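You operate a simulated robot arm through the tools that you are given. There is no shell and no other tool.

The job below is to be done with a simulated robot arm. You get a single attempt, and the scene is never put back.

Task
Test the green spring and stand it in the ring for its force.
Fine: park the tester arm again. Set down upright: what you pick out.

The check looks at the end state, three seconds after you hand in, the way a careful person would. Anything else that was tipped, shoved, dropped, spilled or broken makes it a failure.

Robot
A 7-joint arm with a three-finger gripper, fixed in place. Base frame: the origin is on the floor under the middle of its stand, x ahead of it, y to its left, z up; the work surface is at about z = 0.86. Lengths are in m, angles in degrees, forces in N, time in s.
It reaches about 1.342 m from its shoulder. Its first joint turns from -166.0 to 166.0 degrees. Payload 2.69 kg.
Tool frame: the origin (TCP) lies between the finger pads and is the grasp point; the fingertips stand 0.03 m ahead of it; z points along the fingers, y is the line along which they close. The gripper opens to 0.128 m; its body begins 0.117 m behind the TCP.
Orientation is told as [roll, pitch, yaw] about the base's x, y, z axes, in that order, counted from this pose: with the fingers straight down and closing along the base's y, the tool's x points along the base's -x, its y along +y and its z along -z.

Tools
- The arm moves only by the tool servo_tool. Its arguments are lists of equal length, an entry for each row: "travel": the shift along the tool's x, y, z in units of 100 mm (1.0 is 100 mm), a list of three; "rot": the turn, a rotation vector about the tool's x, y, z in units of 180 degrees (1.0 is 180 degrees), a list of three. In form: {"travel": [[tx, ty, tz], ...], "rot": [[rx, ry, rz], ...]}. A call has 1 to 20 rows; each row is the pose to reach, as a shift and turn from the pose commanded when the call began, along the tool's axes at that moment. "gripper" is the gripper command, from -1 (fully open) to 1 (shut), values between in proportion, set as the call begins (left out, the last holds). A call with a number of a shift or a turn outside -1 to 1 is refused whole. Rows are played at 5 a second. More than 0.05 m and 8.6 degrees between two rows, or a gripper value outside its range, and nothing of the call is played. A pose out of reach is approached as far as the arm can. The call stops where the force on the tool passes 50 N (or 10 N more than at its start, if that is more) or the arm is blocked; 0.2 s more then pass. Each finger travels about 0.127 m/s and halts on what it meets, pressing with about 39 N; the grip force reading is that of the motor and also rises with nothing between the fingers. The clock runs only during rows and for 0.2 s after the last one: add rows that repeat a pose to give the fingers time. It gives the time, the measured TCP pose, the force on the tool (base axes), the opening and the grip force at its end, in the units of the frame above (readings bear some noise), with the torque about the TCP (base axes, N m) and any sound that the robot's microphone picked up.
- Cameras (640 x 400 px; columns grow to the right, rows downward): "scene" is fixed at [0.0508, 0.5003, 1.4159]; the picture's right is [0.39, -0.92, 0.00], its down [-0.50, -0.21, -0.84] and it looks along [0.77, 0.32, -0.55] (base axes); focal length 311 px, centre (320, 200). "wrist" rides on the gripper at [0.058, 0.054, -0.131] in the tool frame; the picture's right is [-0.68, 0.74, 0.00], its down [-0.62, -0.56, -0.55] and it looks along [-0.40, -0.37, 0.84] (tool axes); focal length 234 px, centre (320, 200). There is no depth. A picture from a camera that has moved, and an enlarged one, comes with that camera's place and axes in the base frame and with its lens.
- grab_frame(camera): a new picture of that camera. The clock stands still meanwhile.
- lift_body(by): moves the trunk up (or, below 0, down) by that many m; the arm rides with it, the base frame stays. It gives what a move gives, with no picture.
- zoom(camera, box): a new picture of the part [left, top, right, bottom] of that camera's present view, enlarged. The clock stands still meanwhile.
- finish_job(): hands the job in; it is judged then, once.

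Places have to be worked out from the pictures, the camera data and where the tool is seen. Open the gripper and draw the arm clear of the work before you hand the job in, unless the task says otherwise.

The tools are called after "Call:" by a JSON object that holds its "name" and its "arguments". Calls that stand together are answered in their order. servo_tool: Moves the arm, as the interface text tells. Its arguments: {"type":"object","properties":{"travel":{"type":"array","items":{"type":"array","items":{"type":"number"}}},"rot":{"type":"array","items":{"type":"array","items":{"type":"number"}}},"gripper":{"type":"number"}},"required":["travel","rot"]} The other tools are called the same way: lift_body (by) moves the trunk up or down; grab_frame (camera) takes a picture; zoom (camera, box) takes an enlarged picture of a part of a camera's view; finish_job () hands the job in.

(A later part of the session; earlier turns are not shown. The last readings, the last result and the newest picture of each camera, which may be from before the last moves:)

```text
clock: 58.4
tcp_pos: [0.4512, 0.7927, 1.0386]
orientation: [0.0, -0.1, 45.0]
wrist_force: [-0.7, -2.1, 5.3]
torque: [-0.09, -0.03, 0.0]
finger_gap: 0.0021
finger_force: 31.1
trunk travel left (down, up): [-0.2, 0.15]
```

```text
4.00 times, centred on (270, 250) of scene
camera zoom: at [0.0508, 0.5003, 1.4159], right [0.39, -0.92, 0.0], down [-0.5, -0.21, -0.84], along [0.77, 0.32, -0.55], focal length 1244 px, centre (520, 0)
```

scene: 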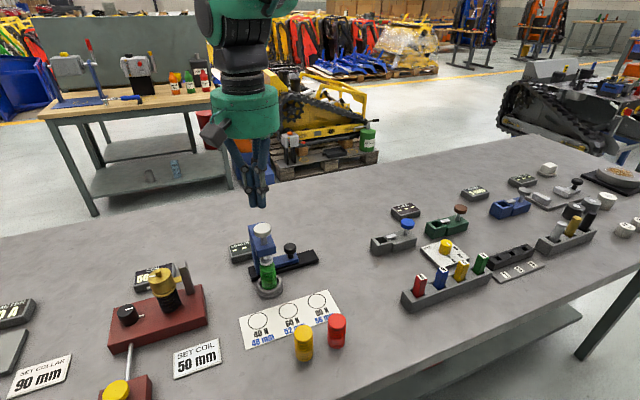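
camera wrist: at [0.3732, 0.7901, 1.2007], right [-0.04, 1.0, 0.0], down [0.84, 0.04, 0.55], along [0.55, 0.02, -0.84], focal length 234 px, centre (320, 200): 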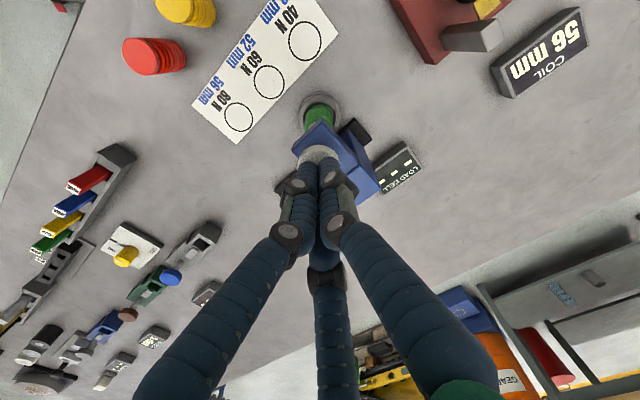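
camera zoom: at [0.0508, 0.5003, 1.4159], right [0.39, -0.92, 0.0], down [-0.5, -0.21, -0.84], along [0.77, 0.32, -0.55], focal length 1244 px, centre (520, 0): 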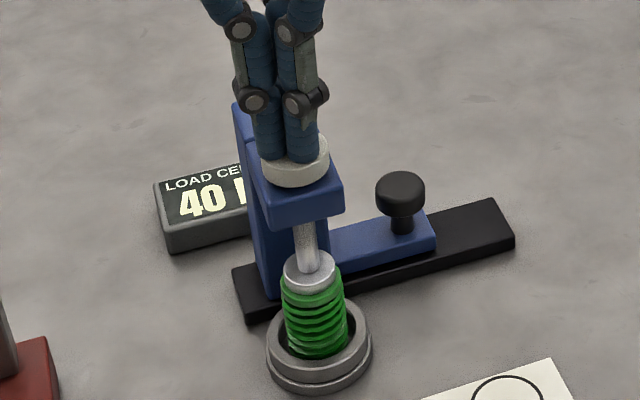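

The load cell now reads 40 N. I'll press 1.5 mm further to see whether the reading is final or still changing.

Call:
{"name": "servo_tool", "arguments": {"travel": [[0, 0, 0.008], [0, 0, 0.015], [0, 0, 0.015]], "rot": [[0, 0, 0], [0, 0, 0], [0, 0, 0]]}}

Call:
{"name": "zoom", "arguments": {"camera": "wrist", "box": [340, 120, 460, 210]}}

Call:
{"name": "zoom", "arguments": {"camera": "scene", "box": [222, 200, 318, 300]}}

```text
clock: 59.2
tcp_pos: [0.451, 0.7924, 1.0372]
orientation: [0.1, -0.2, 45.0]
wrist_force: [1.6, 3.2, 10.3]
torque: [0.01, -0.01, 0.01]
finger_gap: 0.0058
finger_force: 31.7
trunk travel left (down, up): [-0.2, 0.15]
```

```text
4.44 times, centred on (400, 165) of wrist
camera zoom: at [0.3739, 0.79, 1.1693], right [-0.04, 1.0, 0.0], down [0.83, 0.04, 0.55], along [0.55, 0.03, -0.84], focal length 1041 px, centre (-36, 356)
```

zoom: 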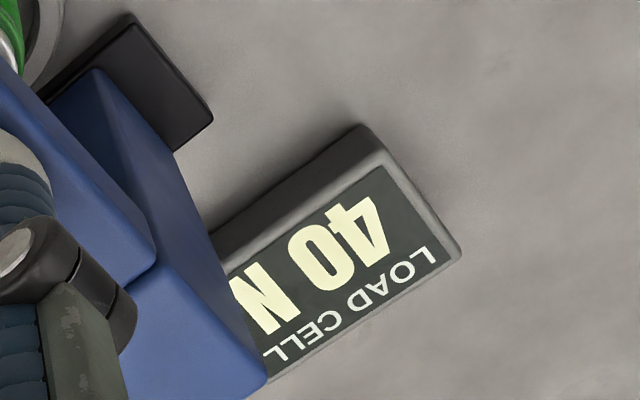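

```text
4.00 times, centred on (270, 250) of scene
camera zoom: at [0.0508, 0.5003, 1.4159], right [0.39, -0.92, 0.0], down [-0.5, -0.21, -0.84], along [0.77, 0.32, -0.55], focal length 1244 px, centre (520, 0)
```

zoom: 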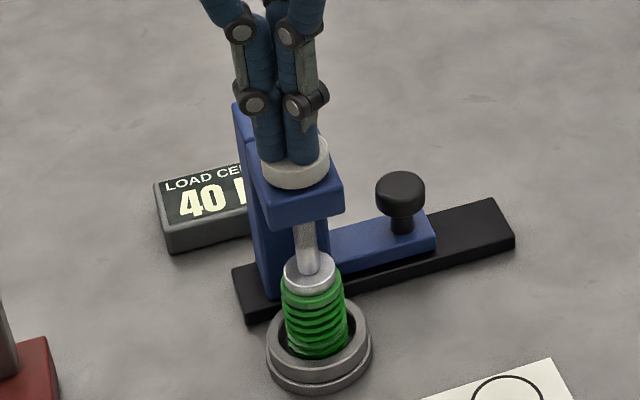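

The reading stays at 40 N and the plunger is at its stop. So green goes to the 40 N ring. Raising off the knob and checking that the plunger returns.

Call:
{"name": "servo_tool", "arguments": {"travel": [[0, 0, -0.08], [0, 0, -0.16], [0, 0, -0.25], [0, 0, -0.5], [0, 0, -0.8], [0, 0, -0.8]], "rot": [[0, 0, 0], [0, 0, 0], [0, 0, 0], [0, 0, 0], [0, 0, 0], [0, 0, 0]]}}

Call:
{"name": "zoom", "arguments": {"camera": "scene", "box": [222, 200, 318, 300]}}

Call:
{"name": "grab_frame", "arguments": {"camera": "wrist"}}

```text
clock: 60.6
tcp_pos: [0.4487, 0.7928, 1.1171]
orientation: [0.0, 0.0, 44.9]
wrist_force: [0.6, 0.1, -0.3]
torque: [0.02, -0.01, 0.02]
finger_gap: 0.0021
finger_force: 31.7
trunk travel left (down, up): [-0.2, 0.15]
```

```text
4.00 times, centred on (270, 250) of scene
camera zoom: at [0.0508, 0.5003, 1.4159], right [0.39, -0.92, 0.0], down [-0.5, -0.21, -0.84], along [0.77, 0.32, -0.55], focal length 1244 px, centre (520, 0)
```

zoom: 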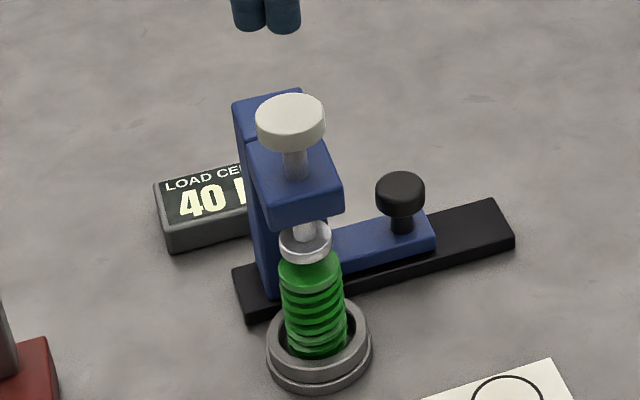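

```text
taken
camera wrist: at [0.3723, 0.791, 1.249], right [-0.04, 1.0, 0.0], down [0.84, 0.04, 0.55], along [0.55, 0.02, -0.84], focal length 234 px, centre (320, 200)
```

wrist: 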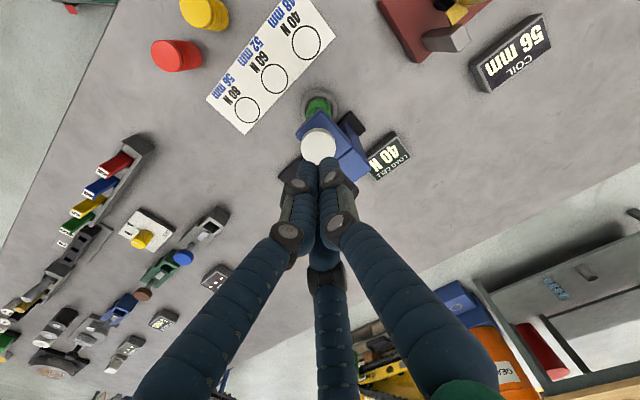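

Plunger has sprung back up and the display holds 40 N. Now returning above the black handle (yaw 112°), opening to ~0.058.

Call:
{"name": "servo_tool", "arguments": {"travel": [[-0.062, -0.078, 0], [-0.124, -0.156, 0], [-0.185, -0.233, 0], [-0.247, -0.311, 0], [-0.309, -0.389, 0], [-0.371, -0.467, 0], [-0.432, -0.544, 0], [-0.494, -0.622, 0], [-0.556, -0.7, 0], [-0.556, -0.7, 0], [-0.556, -0.7, 0]], "rot": [[0, 0, -0.0414], [0, 0, -0.0827], [0, 0, -0.1241], [0, 0, -0.1654], [0, 0, -0.2068], [0, 0, -0.2481], [0, 0, -0.2895], [0, 0, -0.3309], [0, 0, -0.3722], [0, 0, -0.3722], [0, 0, -0.3722]], "gripper": 0.09}}

Call:
{"name": "servo_tool", "arguments": {"travel": [[0, 0, 0.4], [0, 0, 0.8], [0, 0, 1.0], [0, 0, 1.0], [0, 0, 1.0]], "rot": [[0, 0, 0], [0, 0, 0], [0, 0, 0], [0, 0, 0], [0, 0, 0]]}}

Call:
{"name": "zoom", "arguments": {"camera": "wrist", "box": [240, 80, 400, 200]}}

Call:
{"name": "zoom", "arguments": {"camera": "scene", "box": [222, 160, 350, 280]}}

```text
clock: 63.0
tcp_pos: [0.5404, 0.7841, 1.1154]
orientation: [0.0, 0.1, 112.1]
wrist_force: [-0.4, -0.5, -0.6]
torque: [-0.03, 0.0, -0.01]
finger_gap: 0.0582
finger_force: 0.0
trunk travel left (down, up): [-0.2, 0.15]
```

```text
clock: 64.2
tcp_pos: [0.5409, 0.7806, 1.0147]
orientation: [0.0, 0.1, 112.0]
wrist_force: [0.7, -0.7, 0.4]
torque: [0.02, 0.03, 0.0]
finger_gap: 0.0582
finger_force: 0.0
trunk travel left (down, up): [-0.2, 0.15]
```

```text
3.33 times, centred on (320, 140) of wrist
camera zoom: at [0.5152, 0.7089, 1.1474], right [-0.94, 0.35, 0.0], down [0.29, 0.78, 0.55], along [0.19, 0.51, -0.84], focal length 781 px, centre (320, 400)
```

zoom: 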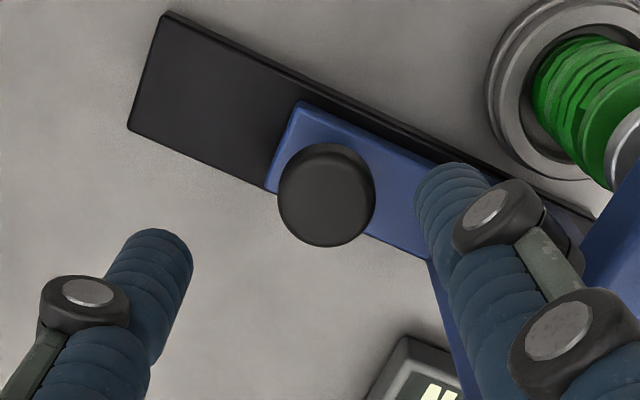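

```text
3.33 times, centred on (286, 220) of scene
camera zoom: at [0.0508, 0.5003, 1.4159], right [0.39, -0.92, 0.0], down [-0.5, -0.21, -0.84], along [0.77, 0.32, -0.55], focal length 1036 px, centre (433, 133)
```

zoom: 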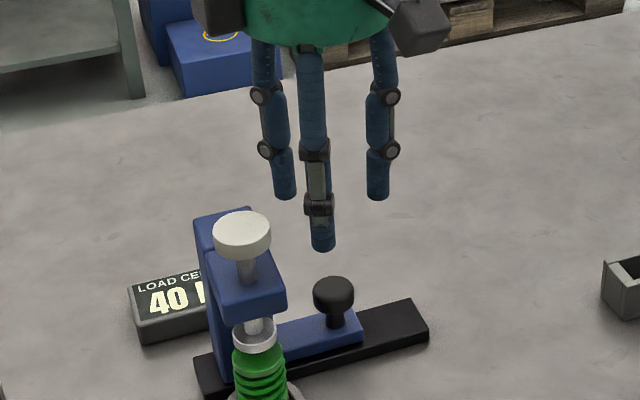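

The knob is about 2.6 mm toward image right of the tool axis; correcting and descending around it.

Call:
{"name": "servo_tool", "arguments": {"travel": [[-0.018, 0.02, 0], [-0.018, 0.02, 0.3], [-0.018, 0.02, 0.6], [-0.018, 0.02, 0.6], [-0.018, 0.02, 0.6]], "rot": [[0, 0, 0], [0, 0, 0], [0, 0, 0], [0, 0, 0], [0, 0, 0]]}}

Call:
{"name": "servo_tool", "arguments": {"travel": [[0, 0, 0.15], [0, 0, 0.28], [0, 0, 0.38], [0, 0, 0.38], [0, 0, 0.38]], "rot": [[0, 0, 0], [0, 0, 0], [0, 0, 0], [0, 0, 0], [0, 0, 0]]}}

Call:
{"name": "zoom", "arguments": {"camera": "wrist", "box": [240, 100, 400, 240]}}

Call:
{"name": "zoom", "arguments": {"camera": "scene", "box": [222, 180, 350, 300]}}

```text
clock: 65.4
tcp_pos: [0.5376, 0.7833, 0.9574]
orientation: [0.0, 0.0, 112.0]
wrist_force: [-0.2, -0.2, 0.1]
torque: [0.03, -0.04, 0.01]
finger_gap: 0.0583
finger_force: 0.0
trunk travel left (down, up): [-0.2, 0.15]
```

```text
clock: 66.6
tcp_pos: [0.5393, 0.7833, 0.919]
orientation: [0.0, 0.0, 112.0]
wrist_force: [-0.9, 0.0, -0.4]
torque: [-0.01, -0.03, -0.01]
finger_gap: 0.0583
finger_force: 0.0
trunk travel left (down, up): [-0.2, 0.15]
```

```text
2.86 times, centred on (320, 170) of wrist
camera zoom: at [0.5124, 0.7101, 1.0505], right [-0.94, 0.35, 0.0], down [0.29, 0.78, 0.55], along [0.19, 0.51, -0.84], focal length 669 px, centre (320, 286)
```

zoom: 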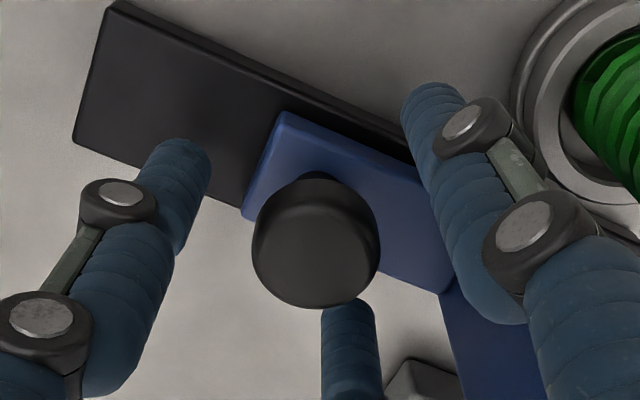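

```text
3.33 times, centred on (286, 240) of scene
camera zoom: at [0.0508, 0.5003, 1.4159], right [0.39, -0.92, 0.0], down [-0.5, -0.21, -0.84], along [0.77, 0.32, -0.55], focal length 1036 px, centre (433, 67)
```

zoom: 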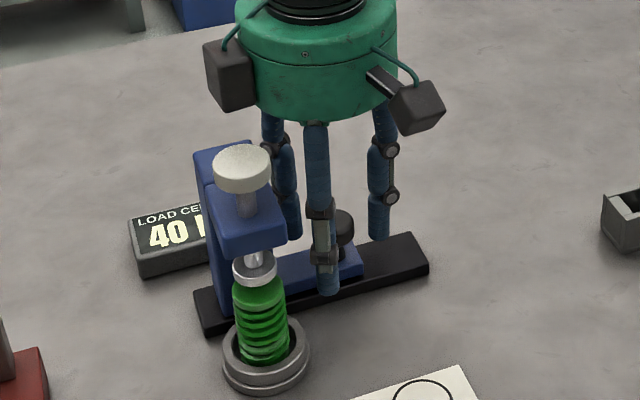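

Centred. Gripping the handle again.

Call:
{"name": "servo_tool", "arguments": {"travel": [[0, 0, 0], [0, 0, 0], [0, 0, 0], [0, 0, 0]], "rot": [[0, 0, 0], [0, 0, 0], [0, 0, 0], [0, 0, 0]], "gripper": 0.65}}

```text
clock: 67.6
tcp_pos: [0.5394, 0.7839, 0.9191]
orientation: [0.0, 0.0, 112.0]
wrist_force: [9.5, -7.1, -1.5]
torque: [-0.07, -0.14, 0.02]
finger_gap: 0.0281
finger_force: 44.8
trunk travel left (down, up): [-0.2, 0.15]
```

Gripped. Sliding the carriage back toward park, first 40 mm.

Call:
{"name": "servo_tool", "arguments": {"travel": [[0.046, -0.0195, 0], [0.092, -0.039, 0], [0.138, -0.0585, 0], [0.184, -0.078, 0], [0.23, -0.0975, 0], [0.276, -0.117, 0], [0.322, -0.1365, 0], [0.368, -0.156, 0], [0.368, -0.156, 0]], "rot": [[0, 0, 0], [0, 0, 0], [0, 0, 0], [0, 0, 0], [0, 0, 0], [0, 0, 0], [0, 0, 0], [0, 0, 0], [0, 0, 0]]}}

Call:
{"name": "zoom", "arguments": {"camera": "scene", "box": [222, 180, 350, 300]}}

```text
clock: 69.6
tcp_pos: [0.567, 0.7535, 0.9197]
orientation: [-0.1, 0.1, 112.0]
wrist_force: [11.6, 10.6, -5.5]
torque: [0.17, -0.15, -0.02]
finger_gap: 0.0283
finger_force: 45.0
trunk travel left (down, up): [-0.2, 0.15]
```

```text
3.33 times, centred on (286, 240) of scene
camera zoom: at [0.0508, 0.5003, 1.4159], right [0.39, -0.92, 0.0], down [-0.5, -0.21, -0.84], along [0.77, 0.32, -0.55], focal length 1036 px, centre (433, 67)
```

zoom: 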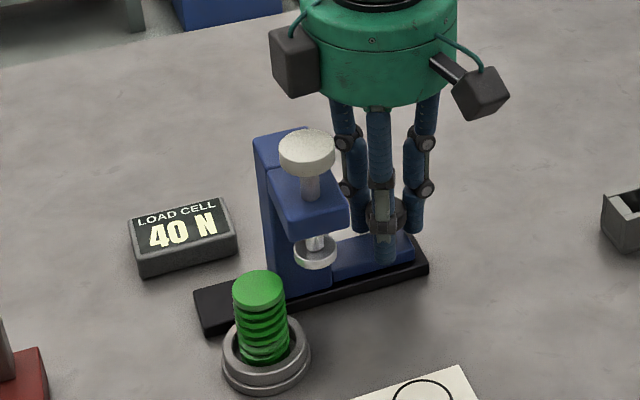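

Display clearly reads 40 N. Sliding on another 45 mm with a slight lateral relief.

Call:
{"name": "servo_tool", "arguments": {"travel": [[0.042, -0.0285, 0], [0.088, -0.048, 0], [0.134, -0.0675, 0], [0.18, -0.087, 0], [0.226, -0.1065, 0], [0.272, -0.126, 0], [0.318, -0.1455, 0], [0.364, -0.165, 0], [0.41, -0.1845, 0], [0.41, -0.1845, 0]], "rot": [[0, 0, 0], [0, 0, 0], [0, 0, 0], [0, 0, 0], [0, 0, 0], [0, 0, 0], [0, 0, 0], [0, 0, 0], [0, 0, 0], [0, 0, 0]]}}

Call:
{"name": "zoom", "arguments": {"camera": "scene", "box": [210, 190, 370, 290]}}

```text
clock: 71.8
tcp_pos: [0.5999, 0.7224, 0.9182]
orientation: [0.2, 0.0, 112.0]
wrist_force: [-2.9, -2.6, 2.6]
torque: [-0.32, 0.25, 0.01]
finger_gap: 0.0283
finger_force: 45.1
trunk travel left (down, up): [-0.2, 0.15]
```

```text
4.00 times, centred on (290, 240) of scene
camera zoom: at [0.0508, 0.5003, 1.4159], right [0.39, -0.92, 0.0], down [-0.5, -0.21, -0.84], along [0.77, 0.32, -0.55], focal length 1244 px, centre (440, 40)
```

zoom: 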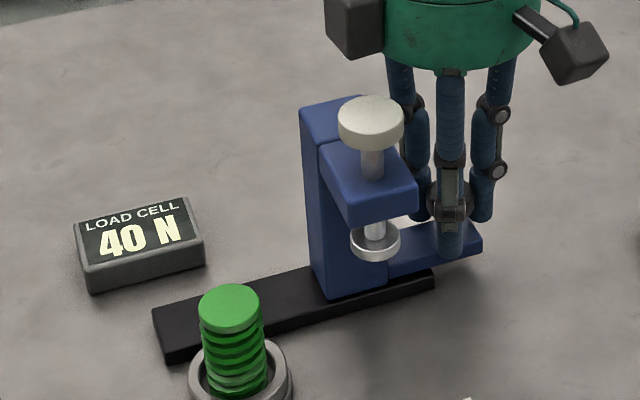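

About 15 mm remain compared with the original picture. Sliding 13 mm more, slowly, watching for an end stop.

Call:
{"name": "servo_tool", "arguments": {"travel": [[0.03, -0.013, 0], [0.06, -0.025, 0], [0.09, -0.038, 0], [0.12, -0.051, 0], [0.12, -0.051, 0], [0.12, -0.051, 0]], "rot": [[0, 0, 0], [0, 0, 0], [0, 0, 0], [0, 0, 0], [0, 0, 0], [0, 0, 0]]}}

Call:
{"name": "zoom", "arguments": {"camera": "scene", "box": [210, 190, 370, 290]}}

```text
clock: 73.2
tcp_pos: [0.6082, 0.7133, 0.9179]
orientation: [0.0, 0.0, 112.0]
wrist_force: [0.5, -3.6, -6.5]
torque: [0.02, -0.09, -0.01]
finger_gap: 0.0282
finger_force: 45.1
trunk travel left (down, up): [-0.2, 0.15]
```

```text
4.00 times, centred on (290, 240) of scene
camera zoom: at [0.0508, 0.5003, 1.4159], right [0.39, -0.92, 0.0], down [-0.5, -0.21, -0.84], along [0.77, 0.32, -0.55], focal length 1244 px, centre (440, 40)
```

zoom: 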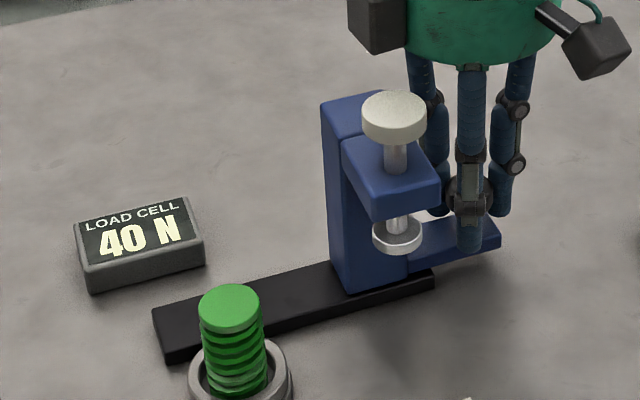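

About 2.5 mm remain; moving that.

Call:
{"name": "servo_tool", "arguments": {"travel": [[0.012, -0.005, 0], [0.024, -0.01, 0], [0.024, -0.01, 0], [0.024, -0.01, 0]], "rot": [[0, 0, 0], [0, 0, 0], [0, 0, 0], [0, 0, 0]]}}

Call:
{"name": "zoom", "arguments": {"camera": "scene", "box": [210, 190, 370, 290]}}

Call:
{"name": "zoom", "arguments": {"camera": "scene", "box": [270, 200, 350, 250]}}

```text
clock: 74.2
tcp_pos: [0.6099, 0.7127, 0.9187]
orientation: [0.1, -0.1, 112.0]
wrist_force: [-3.6, -4.2, -6.0]
torque: [-0.09, 0.05, -0.01]
finger_gap: 0.0285
finger_force: 45.3
trunk travel left (down, up): [-0.2, 0.15]
```

```text
4.00 times, centred on (290, 240) of scene
camera zoom: at [0.0508, 0.5003, 1.4159], right [0.39, -0.92, 0.0], down [-0.5, -0.21, -0.84], along [0.77, 0.32, -0.55], focal length 1244 px, centre (440, 40)
```

zoom: 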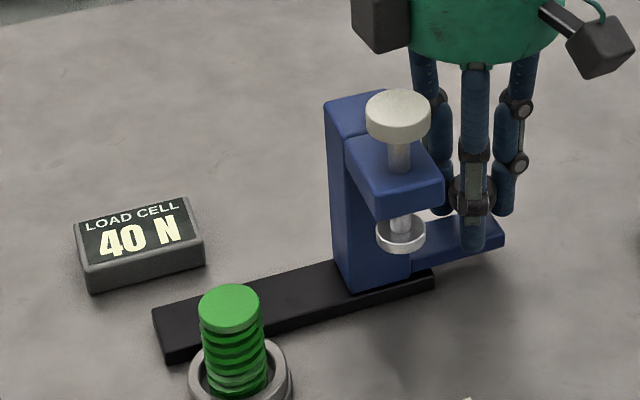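

```text
8.00 times, centred on (310, 225) of scene
camera zoom: at [0.0508, 0.5003, 1.4159], right [0.39, -0.92, 0.0], down [-0.5, -0.21, -0.84], along [0.77, 0.32, -0.55], focal length 2487 px, centre (400, 0)
```

zoom: 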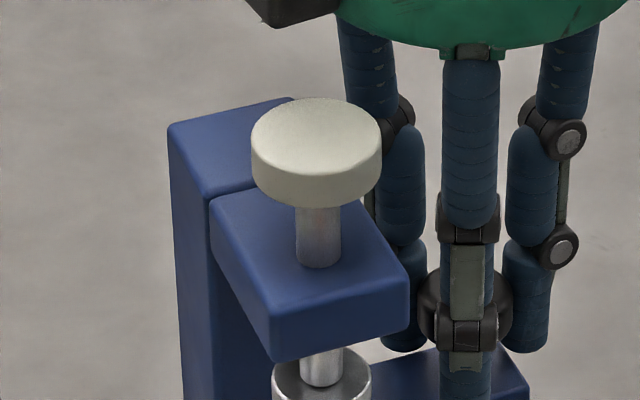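

Within about 1 mm of the original. A last 1.2 mm nudge, then release.

Call:
{"name": "servo_tool", "arguments": {"travel": [[0.011, -0.005, 0], [0.011, -0.005, 0], [0.011, -0.005, 0]], "rot": [[0, 0, 0], [0, 0, 0], [0, 0, 0]]}}

Call:
{"name": "zoom", "arguments": {"camera": "scene", "box": [270, 200, 350, 250]}}

```text
clock: 75.0
tcp_pos: [0.6097, 0.7119, 0.9175]
orientation: [0.0, 0.0, 112.0]
wrist_force: [-9.9, -0.2, -3.6]
torque: [0.05, 0.16, 0.01]
finger_gap: 0.028
finger_force: 44.6
trunk travel left (down, up): [-0.2, 0.15]
```

```text
8.00 times, centred on (310, 225) of scene
camera zoom: at [0.0508, 0.5003, 1.4159], right [0.39, -0.92, 0.0], down [-0.5, -0.21, -0.84], along [0.77, 0.32, -0.55], focal length 2487 px, centre (400, 0)
```

zoom: 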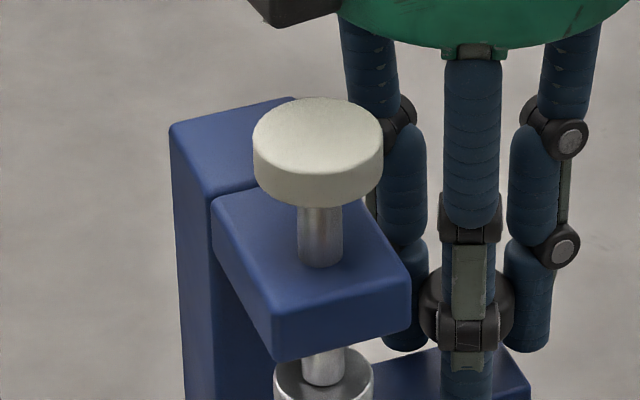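

The tester is back exactly where it started, with slight stop resistance. Releasing the handle and rising.

Call:
{"name": "servo_tool", "arguments": {"travel": [[0, 0, 0], [0, 0, 0], [0, 0, 0], [0, 0, 0]], "rot": [[0, 0, 0], [0, 0, 0], [0, 0, 0], [0, 0, 0]], "gripper": 0.09}}

Call:
{"name": "zoom", "arguments": {"camera": "scene", "box": [270, 200, 350, 250]}}

Call:
{"name": "servo_tool", "arguments": {"travel": [[0, 0, -0.2], [0, 0, -0.6], [0, 0, -1.0]], "rot": [[0, 0, 0], [0, 0, 0], [0, 0, 0]]}}

Call:
{"name": "servo_tool", "arguments": {"travel": [[0, 0, -0.4], [0, 0, -0.8], [0, 0, -1.0], [0, 0, -1.0]], "rot": [[0, 0, 0], [0, 0, 0], [0, 0, 0], [0, 0, 0]]}}

Call:
{"name": "zoom", "arguments": {"camera": "scene", "box": [210, 190, 370, 290]}}

```text
clock: 76.0
tcp_pos: [0.6098, 0.7116, 0.9184]
orientation: [0.0, 0.0, 112.0]
wrist_force: [-0.2, 0.8, 1.2]
torque: [0.03, 0.01, 0.0]
finger_gap: 0.0583
finger_force: 0.0
trunk travel left (down, up): [-0.2, 0.15]
```

```text
8.00 times, centred on (310, 225) of scene
camera zoom: at [0.0508, 0.5003, 1.4159], right [0.39, -0.92, 0.0], down [-0.5, -0.21, -0.84], along [0.77, 0.32, -0.55], focal length 2487 px, centre (400, 0)
```

zoom: 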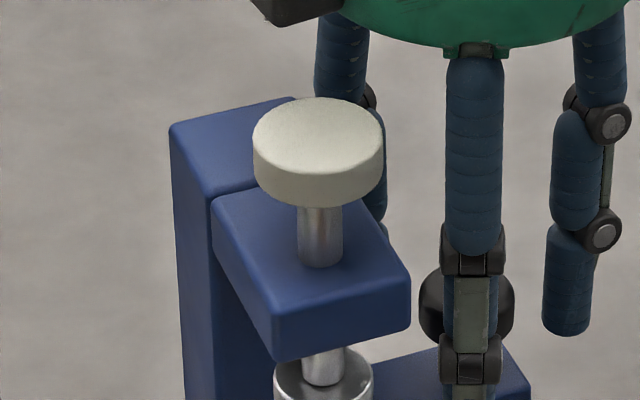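

```text
clock: 76.8
tcp_pos: [0.6099, 0.712, 1.0213]
orientation: [0.0, 0.0, 112.1]
wrist_force: [0.2, 0.2, -0.4]
torque: [-0.01, -0.02, 0.0]
finger_gap: 0.0586
finger_force: 0.0
trunk travel left (down, up): [-0.2, 0.15]
```

```text
clock: 77.8
tcp_pos: [0.6091, 0.7127, 1.1187]
orientation: [-0.1, -0.1, 112.0]
wrist_force: [0.2, 0.1, -0.7]
torque: [0.01, -0.04, -0.04]
finger_gap: 0.0582
finger_force: 0.0
trunk travel left (down, up): [-0.2, 0.15]
```

```text
4.00 times, centred on (290, 240) of scene
camera zoom: at [0.0508, 0.5003, 1.4159], right [0.39, -0.92, 0.0], down [-0.5, -0.21, -0.84], along [0.77, 0.32, -0.55], focal length 1244 px, centre (440, 40)
```

zoom: 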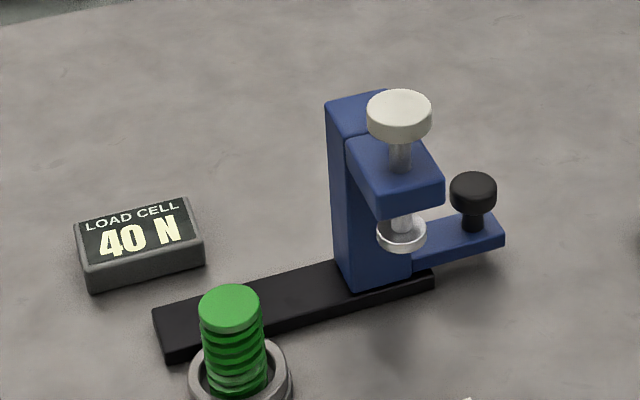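

Tester is parked as at the start. Moving back above the spring in the cup with yaw 45°.

Call:
{"name": "servo_tool", "arguments": {"travel": [[-0.074, 0.065, 0], [-0.148, 0.13, 0], [-0.222, 0.195, 0], [-0.296, 0.26, 0], [-0.369, 0.326, 0], [-0.443, 0.391, 0], [-0.517, 0.456, 0], [-0.591, 0.521, 0], [-0.665, 0.586, 0]], "rot": [[0, 0, 0.0414], [0, 0, 0.0827], [0, 0, 0.1241], [0, 0, 0.1654], [0, 0, 0.2068], [0, 0, 0.2481], [0, 0, 0.2895], [0, 0, 0.3309], [0, 0, 0.3722]], "gripper": -0.1}}

Call:
{"name": "servo_tool", "arguments": {"travel": [[0.1, 0.3, 0], [0.19, 0.57, 0], [0.28, 0.841, 0], [0.28, 0.841, 0], [0.28, 0.841, 0], [0.28, 0.841, 0]], "rot": [[0, 0, 0], [0, 0, 0], [0, 0, 0], [0, 0, 0], [0, 0, 0], [0, 0, 0]]}}

Call:
{"name": "zoom", "arguments": {"camera": "wrist", "box": [240, 60, 400, 180]}}

```text
clock: 79.8
tcp_pos: [0.5308, 0.7518, 1.1182]
orientation: [-0.1, 0.0, 44.9]
wrist_force: [0.2, 0.0, 0.4]
torque: [0.0, -0.01, -0.02]
finger_gap: 0.0703
finger_force: 0.1
trunk travel left (down, up): [-0.2, 0.15]
```

```text
clock: 81.2
tcp_pos: [0.4526, 0.7928, 1.1199]
orientation: [0.0, 0.0, 45.0]
wrist_force: [-0.8, -0.1, 0.6]
torque: [-0.01, 0.01, 0.02]
finger_gap: 0.0704
finger_force: 0.1
trunk travel left (down, up): [-0.2, 0.15]
```

```text
3.33 times, centred on (320, 120) of wrist
camera zoom: at [0.3747, 0.7893, 1.2511], right [-0.04, 1.0, 0.0], down [0.84, 0.04, 0.55], along [0.55, 0.02, -0.84], focal length 781 px, centre (320, 467)
```

zoom: 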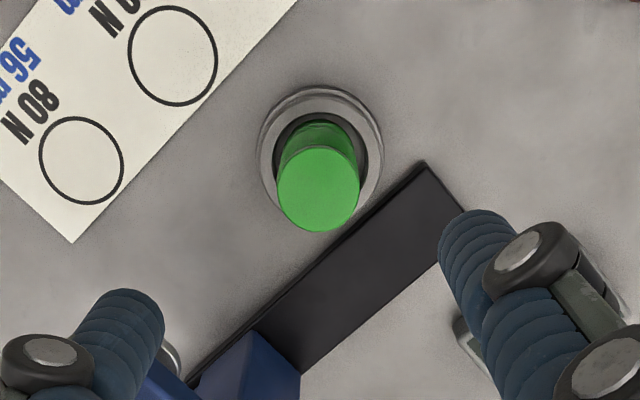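

Well aligned over the spring. Descending around it.

Call:
{"name": "servo_tool", "arguments": {"travel": [[0.008, 0.008, 0.3], [0.008, 0.008, 0.65], [0.008, 0.008, 1.0], [0.008, 0.008, 1.0]], "rot": [[0, 0, 0], [0, 0, 0], [0, 0, 0], [0, 0, 0]]}}

Call:
{"name": "servo_tool", "arguments": {"travel": [[0, 0, 0.3], [0, 0, 0.6], [0, 0, 0.85], [0, 0, 0.98], [0, 0, 0.98], [0, 0, 0.98]], "rot": [[0, 0, 0], [0, 0, 0], [0, 0, 0], [0, 0, 0], [0, 0, 0], [0, 0, 0]]}}

Call:
{"name": "zoom", "arguments": {"camera": "wrist", "box": [240, 100, 400, 240]}}

Call:
{"name": "zoom", "arguments": {"camera": "scene", "box": [220, 212, 348, 302]}}

```text
clock: 82.2
tcp_pos: [0.4486, 0.795, 1.0183]
orientation: [0.0, 0.0, 45.0]
wrist_force: [-0.7, 0.3, -0.4]
torque: [-0.07, 0.01, 0.02]
finger_gap: 0.0704
finger_force: 0.0
trunk travel left (down, up): [-0.2, 0.15]
```

```text
clock: 83.6
tcp_pos: [0.4496, 0.7924, 0.9198]
orientation: [-0.1, 0.0, 44.9]
wrist_force: [0.1, 0.0, -0.9]
torque: [0.02, -0.01, 0.0]
finger_gap: 0.0704
finger_force: 0.1
trunk travel left (down, up): [-0.2, 0.15]
```

```text
2.86 times, centred on (320, 170) of wrist
camera zoom: at [0.3724, 0.7893, 1.0516], right [-0.04, 1.0, 0.0], down [0.84, 0.04, 0.55], along [0.55, 0.02, -0.84], focal length 669 px, centre (320, 286)
```

zoom: 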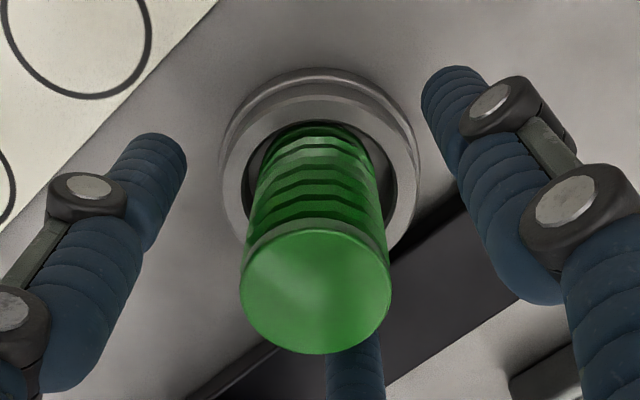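

```text
4.44 times, centred on (284, 257) of scene
camera zoom: at [0.0508, 0.5003, 1.4159], right [0.39, -0.92, 0.0], down [-0.5, -0.21, -0.84], along [0.77, 0.32, -0.55], focal length 1382 px, centre (480, -53)
```

zoom: 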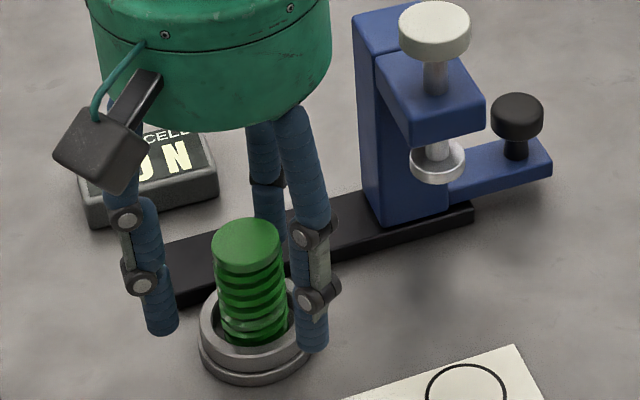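

Centred. Closing on the spring.

Call:
{"name": "servo_tool", "arguments": {"travel": [[0, 0, 0], [0, 0, 0], [0, 0, 0], [0, 0, 0], [0, 0, 0]], "rot": [[0, 0, 0], [0, 0, 0], [0, 0, 0], [0, 0, 0], [0, 0, 0]], "gripper": 0.6}}

Call:
{"name": "servo_tool", "arguments": {"travel": [[0, 0, -0.1], [0, 0, -0.2], [0, 0, -0.4], [0, 0, -0.6], [0, 0, -0.6], [0, 0, -0.6]], "rot": [[0, 0, 0], [0, 0, 0], [0, 0, 0], [0, 0, 0], [0, 0, 0], [0, 0, 0]]}}

Call:
{"name": "zoom", "arguments": {"camera": "scene", "box": [220, 212, 348, 302]}}

Call:
{"name": "grab_frame", "arguments": {"camera": "wrist"}}

```text
clock: 84.8
tcp_pos: [0.4501, 0.7923, 0.9201]
orientation: [0.0, 0.1, 44.9]
wrist_force: [-0.4, -0.5, -1.0]
torque: [0.02, 0.0, 0.03]
finger_gap: 0.0308
finger_force: 39.0
trunk travel left (down, up): [-0.2, 0.15]
```

```text
clock: 86.2
tcp_pos: [0.4519, 0.7933, 0.978]
orientation: [0.0, 0.0, 45.1]
wrist_force: [0.4, -0.1, -1.0]
torque: [0.0, 0.0, -0.01]
finger_gap: 0.031
finger_force: 39.6
trunk travel left (down, up): [-0.2, 0.15]
```

```text
4.44 times, centred on (284, 257) of scene
camera zoom: at [0.0508, 0.5003, 1.4159], right [0.39, -0.92, 0.0], down [-0.5, -0.21, -0.84], along [0.77, 0.32, -0.55], focal length 1382 px, centre (480, -53)
```

zoom: 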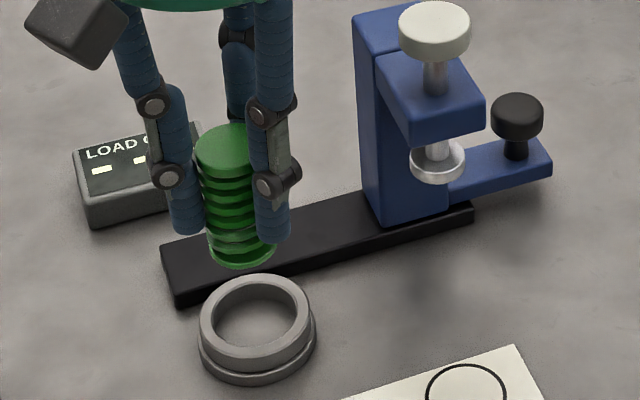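

```text
taken
camera wrist: at [0.3738, 0.7902, 1.1113], right [-0.04, 1.0, 0.0], down [0.84, 0.04, 0.55], along [0.55, 0.02, -0.84], focal length 234 px, centre (320, 200)
```

wrist: 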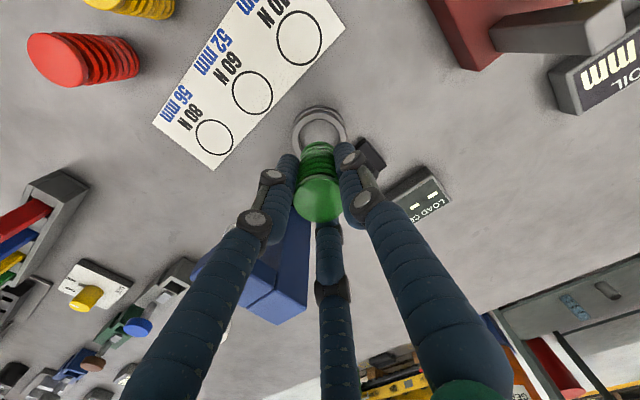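

The spring is lifted cleanly. Moving it over the 40 N ring at about (0.367, 0.7715) and letting it settle.

Call:
{"name": "servo_tool", "arguments": {"travel": [[0.25, 0.15, 0], [0.5, 0.3, 0], [0.738, 0.441, 0], [0.738, 0.441, 0], [0.738, 0.441, 0], [0.738, 0.441, 0]], "rot": [[0, 0, 0], [0, 0, 0], [0, 0, 0], [0, 0, 0], [0, 0, 0], [0, 0, 0]]}}

Call:
{"name": "servo_tool", "arguments": {"travel": [[0, 0, 0.15], [0, 0, 0.3], [0, 0, 0.45], [0, 0, 0.45], [0, 0, 0.45]], "rot": [[0, 0, 0], [0, 0, 0], [0, 0, 0], [0, 0, 0], [0, 0, 0]]}}

Call:
{"name": "zoom", "arguments": {"camera": "scene", "box": [220, 275, 300, 345]}}

Call:
{"name": "zoom", "arguments": {"camera": "wrist", "box": [260, 90, 388, 190]}}

```text
clock: 87.6
tcp_pos: [0.3659, 0.771, 0.9827]
orientation: [0.0, 0.0, 45.0]
wrist_force: [0.2, -0.6, 0.1]
torque: [-0.03, -0.01, 0.0]
finger_gap: 0.0311
finger_force: 39.1
trunk travel left (down, up): [-0.2, 0.15]
```

```text
clock: 88.8
tcp_pos: [0.3643, 0.7702, 0.9363]
orientation: [0.1, -0.1, 45.0]
wrist_force: [0.1, -0.4, -0.9]
torque: [0.02, -0.02, 0.01]
finger_gap: 0.0312
finger_force: 38.5
trunk travel left (down, up): [-0.2, 0.15]
```

```text
5.71 times, centred on (260, 310) of scene
camera zoom: at [0.0508, 0.5003, 1.4159], right [0.39, -0.92, 0.0], down [-0.5, -0.21, -0.84], along [0.77, 0.32, -0.55], focal length 1776 px, centre (663, -429)
```

zoom: 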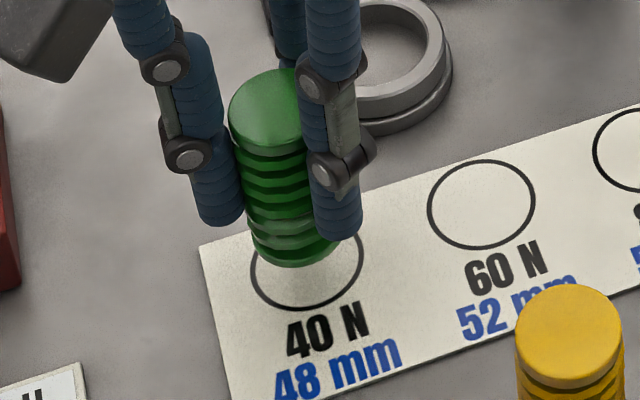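

```text
4.00 times, centred on (324, 140) of wrist
camera zoom: at [0.2877, 0.7672, 1.0677], right [-0.04, 1.0, 0.0], down [0.84, 0.04, 0.55], along [0.55, 0.02, -0.84], focal length 937 px, centre (304, 440)
```

zoom: 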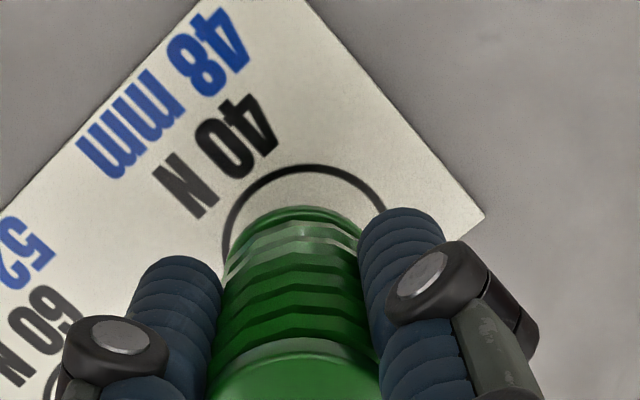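

Close: the base needs about +3.3 mm in x and +1.5 mm in y. Correcting, then lowering to near the card for a final check.

Call:
{"name": "servo_tool", "arguments": {"travel": [[-0.034, -0.013, 0], [-0.034, -0.013, 0.09], [-0.034, -0.013, 0.18], [-0.034, -0.013, 0.18], [-0.034, -0.013, 0.18]], "rot": [[0, 0, 0], [0, 0, 0], [0, 0, 0], [0, 0, 0], [0, 0, 0]]}}

Call:
{"name": "zoom", "arguments": {"camera": "scene", "box": [234, 295, 282, 335]}}

Call:
{"name": "zoom", "arguments": {"camera": "wrist", "box": [280, 115, 360, 175]}}

```text
clock: 90.0
tcp_pos: [0.3704, 0.7727, 0.9181]
orientation: [0.0, 0.0, 45.0]
wrist_force: [0.4, -0.3, -0.6]
torque: [-0.02, -0.01, 0.0]
finger_gap: 0.0313
finger_force: 38.9
trunk travel left (down, up): [-0.2, 0.15]
```

```text
10.00 times, centred on (258, 315) of scene
camera zoom: at [0.0508, 0.5003, 1.4159], right [0.39, -0.92, 0.0], down [-0.5, -0.21, -0.84], along [0.77, 0.32, -0.55], focal length 3109 px, centre (940, -950)
```

zoom: 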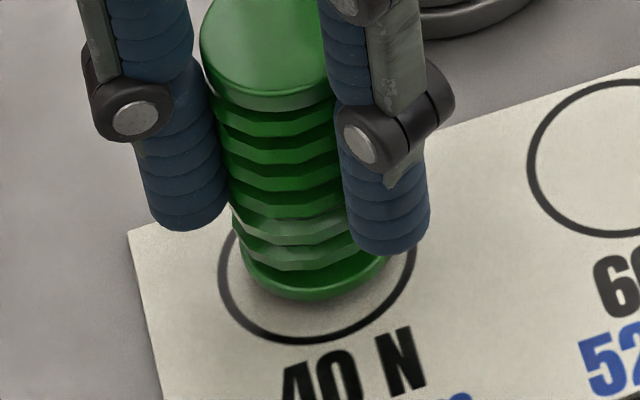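

```text
6.67 times, centred on (320, 145) of wrist
camera zoom: at [0.293, 0.7689, 1.0497], right [-0.04, 1.0, 0.0], down [0.84, 0.04, 0.55], along [0.55, 0.02, -0.84], focal length 1561 px, centre (320, 567)
```

zoom: 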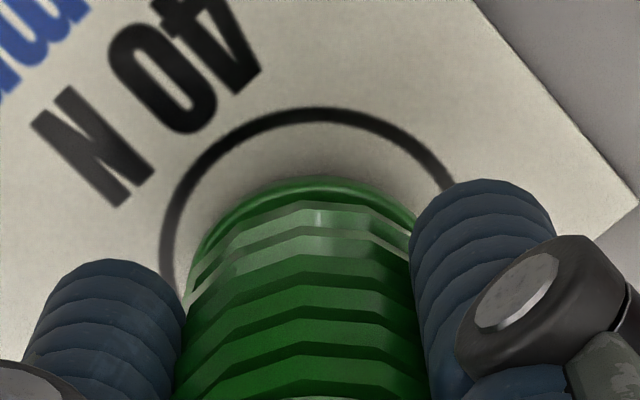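

Slightly overshot; adjusting by about -2 mm in x, then lowering gently to contact.

Call:
{"name": "servo_tool", "arguments": {"travel": [[0.018, 0.013, 0], [0.018, 0.013, 0.01], [0.018, 0.013, 0.02], [0.018, 0.013, 0.03], [0.018, 0.013, 0.03], [0.018, 0.013, 0.03]], "rot": [[0, 0, 0], [0, 0, 0], [0, 0, 0], [0, 0, 0], [0, 0, 0], [0, 0, 0]]}}

Call:
{"name": "zoom", "arguments": {"camera": "scene", "box": [234, 295, 282, 335]}}

Call:
{"name": "zoom", "arguments": {"camera": "wrist", "box": [280, 115, 360, 175]}}

```text
clock: 91.4
tcp_pos: [0.368, 0.771, 0.9145]
orientation: [-0.1, -0.1, 45.0]
wrist_force: [0.4, 0.1, 0.6]
torque: [0.01, 0.04, 0.03]
finger_gap: 0.031
finger_force: 39.0
trunk travel left (down, up): [-0.2, 0.15]
```

```text
10.00 times, centred on (258, 315) of scene
camera zoom: at [0.0508, 0.5003, 1.4159], right [0.39, -0.92, 0.0], down [-0.5, -0.21, -0.84], along [0.77, 0.32, -0.55], focal length 3109 px, centre (940, -950)
```

zoom: 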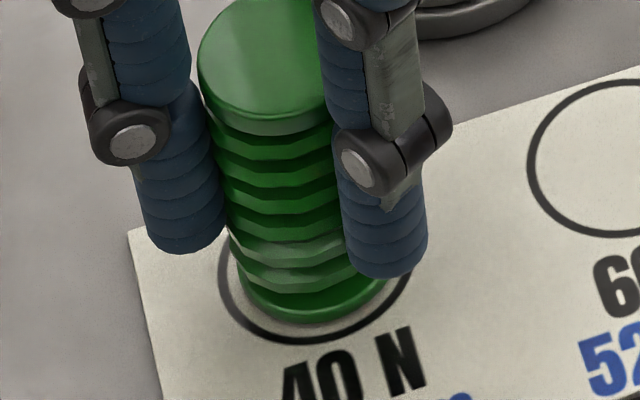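

```text
6.67 times, centred on (320, 145) of wrist
camera zoom: at [0.2903, 0.7681, 1.0465], right [-0.04, 1.0, 0.0], down [0.84, 0.04, 0.55], along [0.55, 0.02, -0.84], focal length 1561 px, centre (320, 567)
```

zoom: 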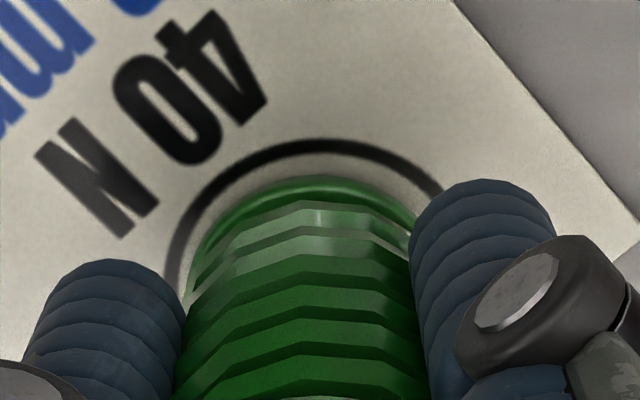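

The spring base is centred in the 40 N ring. Lowering the last millimetre or two until contact.

Call:
{"name": "servo_tool", "arguments": {"travel": [[0, 0, 0.007], [0, 0, 0.014], [0, 0, 0.014], [0, 0, 0.014]], "rot": [[0, 0, 0], [0, 0, 0], [0, 0, 0], [0, 0, 0]]}}

```text
clock: 92.4
tcp_pos: [0.3699, 0.7714, 0.9147]
orientation: [-0.1, -0.1, 45.0]
wrist_force: [-0.3, -0.1, 1.0]
torque: [0.03, 0.01, -0.01]
finger_gap: 0.0312
finger_force: 38.7
trunk travel left (down, up): [-0.2, 0.15]
```

Call:
{"name": "servo_tool", "arguments": {"travel": [[0, 0, 0.007], [0, 0, 0.012], [0, 0, 0.012], [0, 0, 0.012]], "rot": [[0, 0, 0], [0, 0, 0], [0, 0, 0], [0, 0, 0]]}}

Call:
{"name": "zoom", "arguments": {"camera": "scene", "box": [234, 295, 282, 335]}}

```text
clock: 93.4
tcp_pos: [0.368, 0.7719, 0.9127]
orientation: [0.1, -0.1, 45.0]
wrist_force: [3.5, 1.3, 10.3]
torque: [0.1, -0.11, -0.02]
finger_gap: 0.0312
finger_force: 39.0
trunk travel left (down, up): [-0.2, 0.15]
```

```text
10.00 times, centred on (258, 315) of scene
camera zoom: at [0.0508, 0.5003, 1.4159], right [0.39, -0.92, 0.0], down [-0.5, -0.21, -0.84], along [0.77, 0.32, -0.55], focal length 3109 px, centre (940, -950)
```

zoom: 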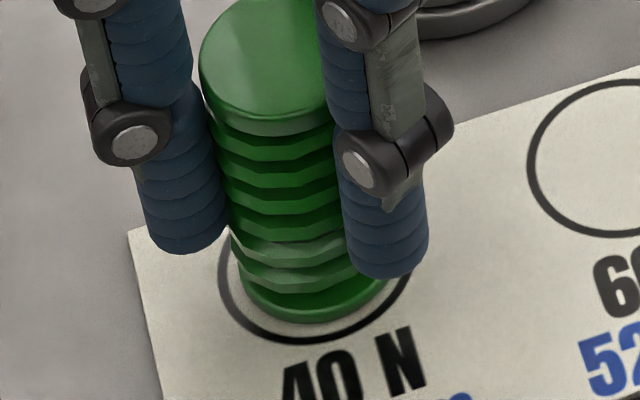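

In contact (10 N) and centred. Relieving slightly, then opening.

Call:
{"name": "servo_tool", "arguments": {"travel": [[0, 0, -0.007], [0, 0, -0.007], [0, 0, -0.007]], "rot": [[0, 0, 0], [0, 0, 0], [0, 0, 0]]}}

Call:
{"name": "servo_tool", "arguments": {"travel": [[0, 0, 0], [0, 0, 0], [0, 0, 0], [0, 0, 0]], "rot": [[0, 0, 0], [0, 0, 0], [0, 0, 0], [0, 0, 0]], "gripper": -0.2}}

Call:
{"name": "zoom", "arguments": {"camera": "scene", "box": [220, 275, 300, 345]}}

Call:
{"name": "zoom", "arguments": {"camera": "wrist", "box": [240, 100, 400, 240]}}

```text
clock: 94.2
tcp_pos: [0.3679, 0.7711, 0.9127]
orientation: [-0.1, 0.0, 45.0]
wrist_force: [3.0, -0.9, 12.1]
torque: [-0.04, -0.07, -0.03]
finger_gap: 0.0311
finger_force: 39.3
trunk travel left (down, up): [-0.2, 0.15]
```

```text
clock: 95.2
tcp_pos: [0.3683, 0.7714, 0.9128]
orientation: [0.0, 0.0, 45.0]
wrist_force: [-0.2, 0.6, 0.7]
torque: [0.01, 0.04, -0.01]
finger_gap: 0.077
finger_force: 0.0
trunk travel left (down, up): [-0.2, 0.15]
```

```text
5.71 times, centred on (260, 310) of scene
camera zoom: at [0.0508, 0.5003, 1.4159], right [0.39, -0.92, 0.0], down [-0.5, -0.21, -0.84], along [0.77, 0.32, -0.55], focal length 1776 px, centre (663, -429)
```

zoom: 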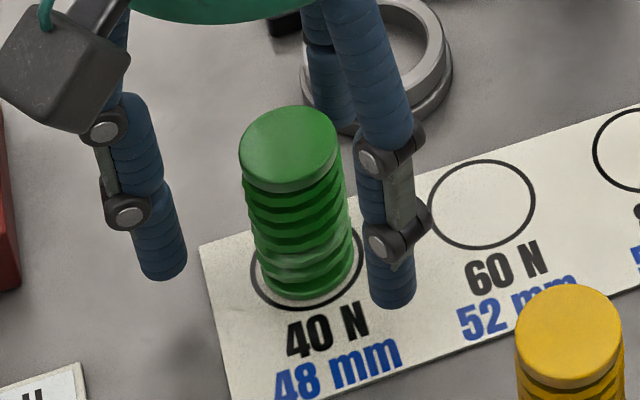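

```text
2.86 times, centred on (320, 170) of wrist
camera zoom: at [0.2905, 0.7689, 1.0444], right [-0.04, 1.0, 0.0], down [0.84, 0.04, 0.55], along [0.55, 0.02, -0.84], focal length 669 px, centre (320, 286)
```

zoom: 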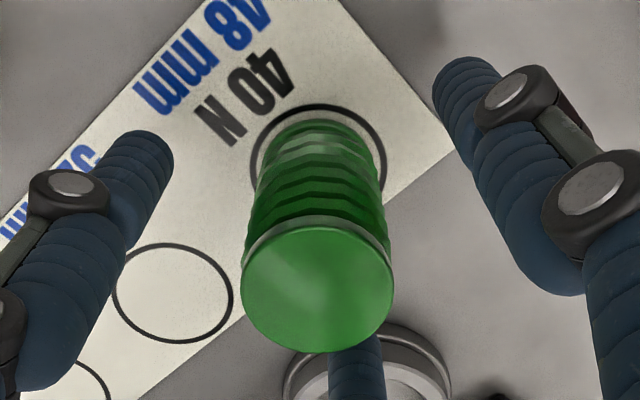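

The green spring stands upright inside the 40 N ring. Rising straight up and away.

Call:
{"name": "servo_tool", "arguments": {"travel": [[0, 0, -0.2], [0, 0, -0.5], [0, 0, -1.0]], "rot": [[0, 0, 0], [0, 0, 0], [0, 0, 0]]}}

Call:
{"name": "servo_tool", "arguments": {"travel": [[0, 0, -0.5], [0, 0, -1.0], [0, 0, -1.0]], "rot": [[0, 0, 0], [0, 0, 0], [0, 0, 0]], "gripper": -1}}

Call:
{"name": "servo_tool", "arguments": {"travel": [[0.2, -0.3, -0.3], [0.4, -0.6, -0.5], [0.4, -0.6, -0.5], [0.4, -0.6, -0.5]], "rot": [[0, 0, 0], [0, 0, 0], [0, 0, 0], [0, 0, 0]]}}

Call:
{"name": "grab_frame", "arguments": {"camera": "scene"}}

Call:
{"name": "grab_frame", "arguments": {"camera": "wrist"}}

Call:
{"name": "zoom", "arguments": {"camera": "scene", "box": [220, 190, 380, 370]}}

```text
clock: 96.0
tcp_pos: [0.3646, 0.7739, 1.0122]
orientation: [0.0, 0.1, 45.0]
wrist_force: [-0.4, 0.1, -0.5]
torque: [0.03, 0.04, 0.0]
finger_gap: 0.0768
finger_force: 0.0
trunk travel left (down, up): [-0.2, 0.15]
```

```text
clock: 96.8
tcp_pos: [0.3653, 0.7722, 1.1102]
orientation: [0.0, 0.0, 45.0]
wrist_force: [0.1, -0.3, 0.1]
torque: [0.04, -0.05, 0.01]
finger_gap: 0.1281
finger_force: 0.1
trunk travel left (down, up): [-0.2, 0.15]
```

```text
clock: 97.8
tcp_pos: [0.382, 0.6993, 1.1615]
orientation: [0.1, 0.0, 45.0]
wrist_force: [0.1, 0.5, -0.8]
torque: [-0.05, -0.02, -0.02]
finger_gap: 0.1278
finger_force: 0.1
trunk travel left (down, up): [-0.2, 0.15]
```

```text
taken
```

scene: 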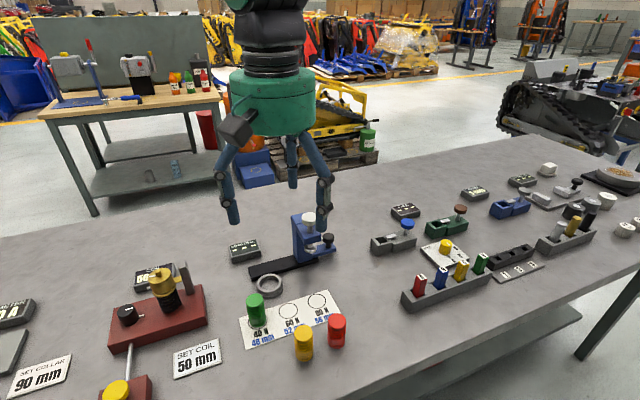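

```text
taken
camera wrist: at [0.3049, 0.6966, 1.2928], right [-0.04, 1.0, 0.0], down [0.84, 0.04, 0.55], along [0.55, 0.02, -0.84], focal length 234 px, centre (320, 200)
```

wrist: 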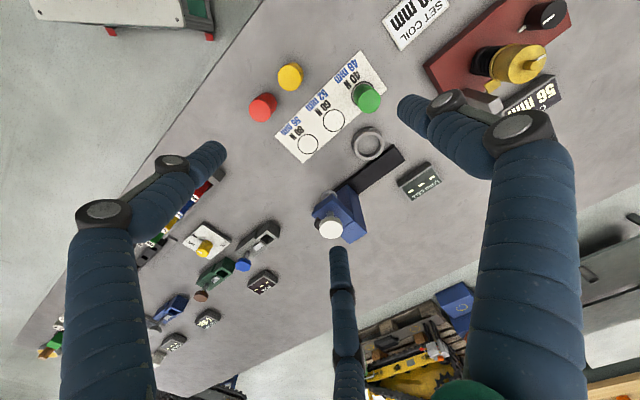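

```text
2.22 times, centred on (300, 280) of scene
camera zoom: at [0.0508, 0.5003, 1.4159], right [0.39, -0.92, 0.0], down [-0.5, -0.21, -0.84], along [0.77, 0.32, -0.55], focal length 691 px, centre (364, 22)
```

zoom: 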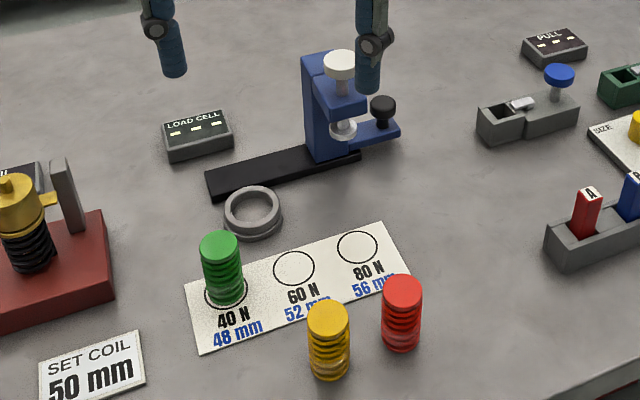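

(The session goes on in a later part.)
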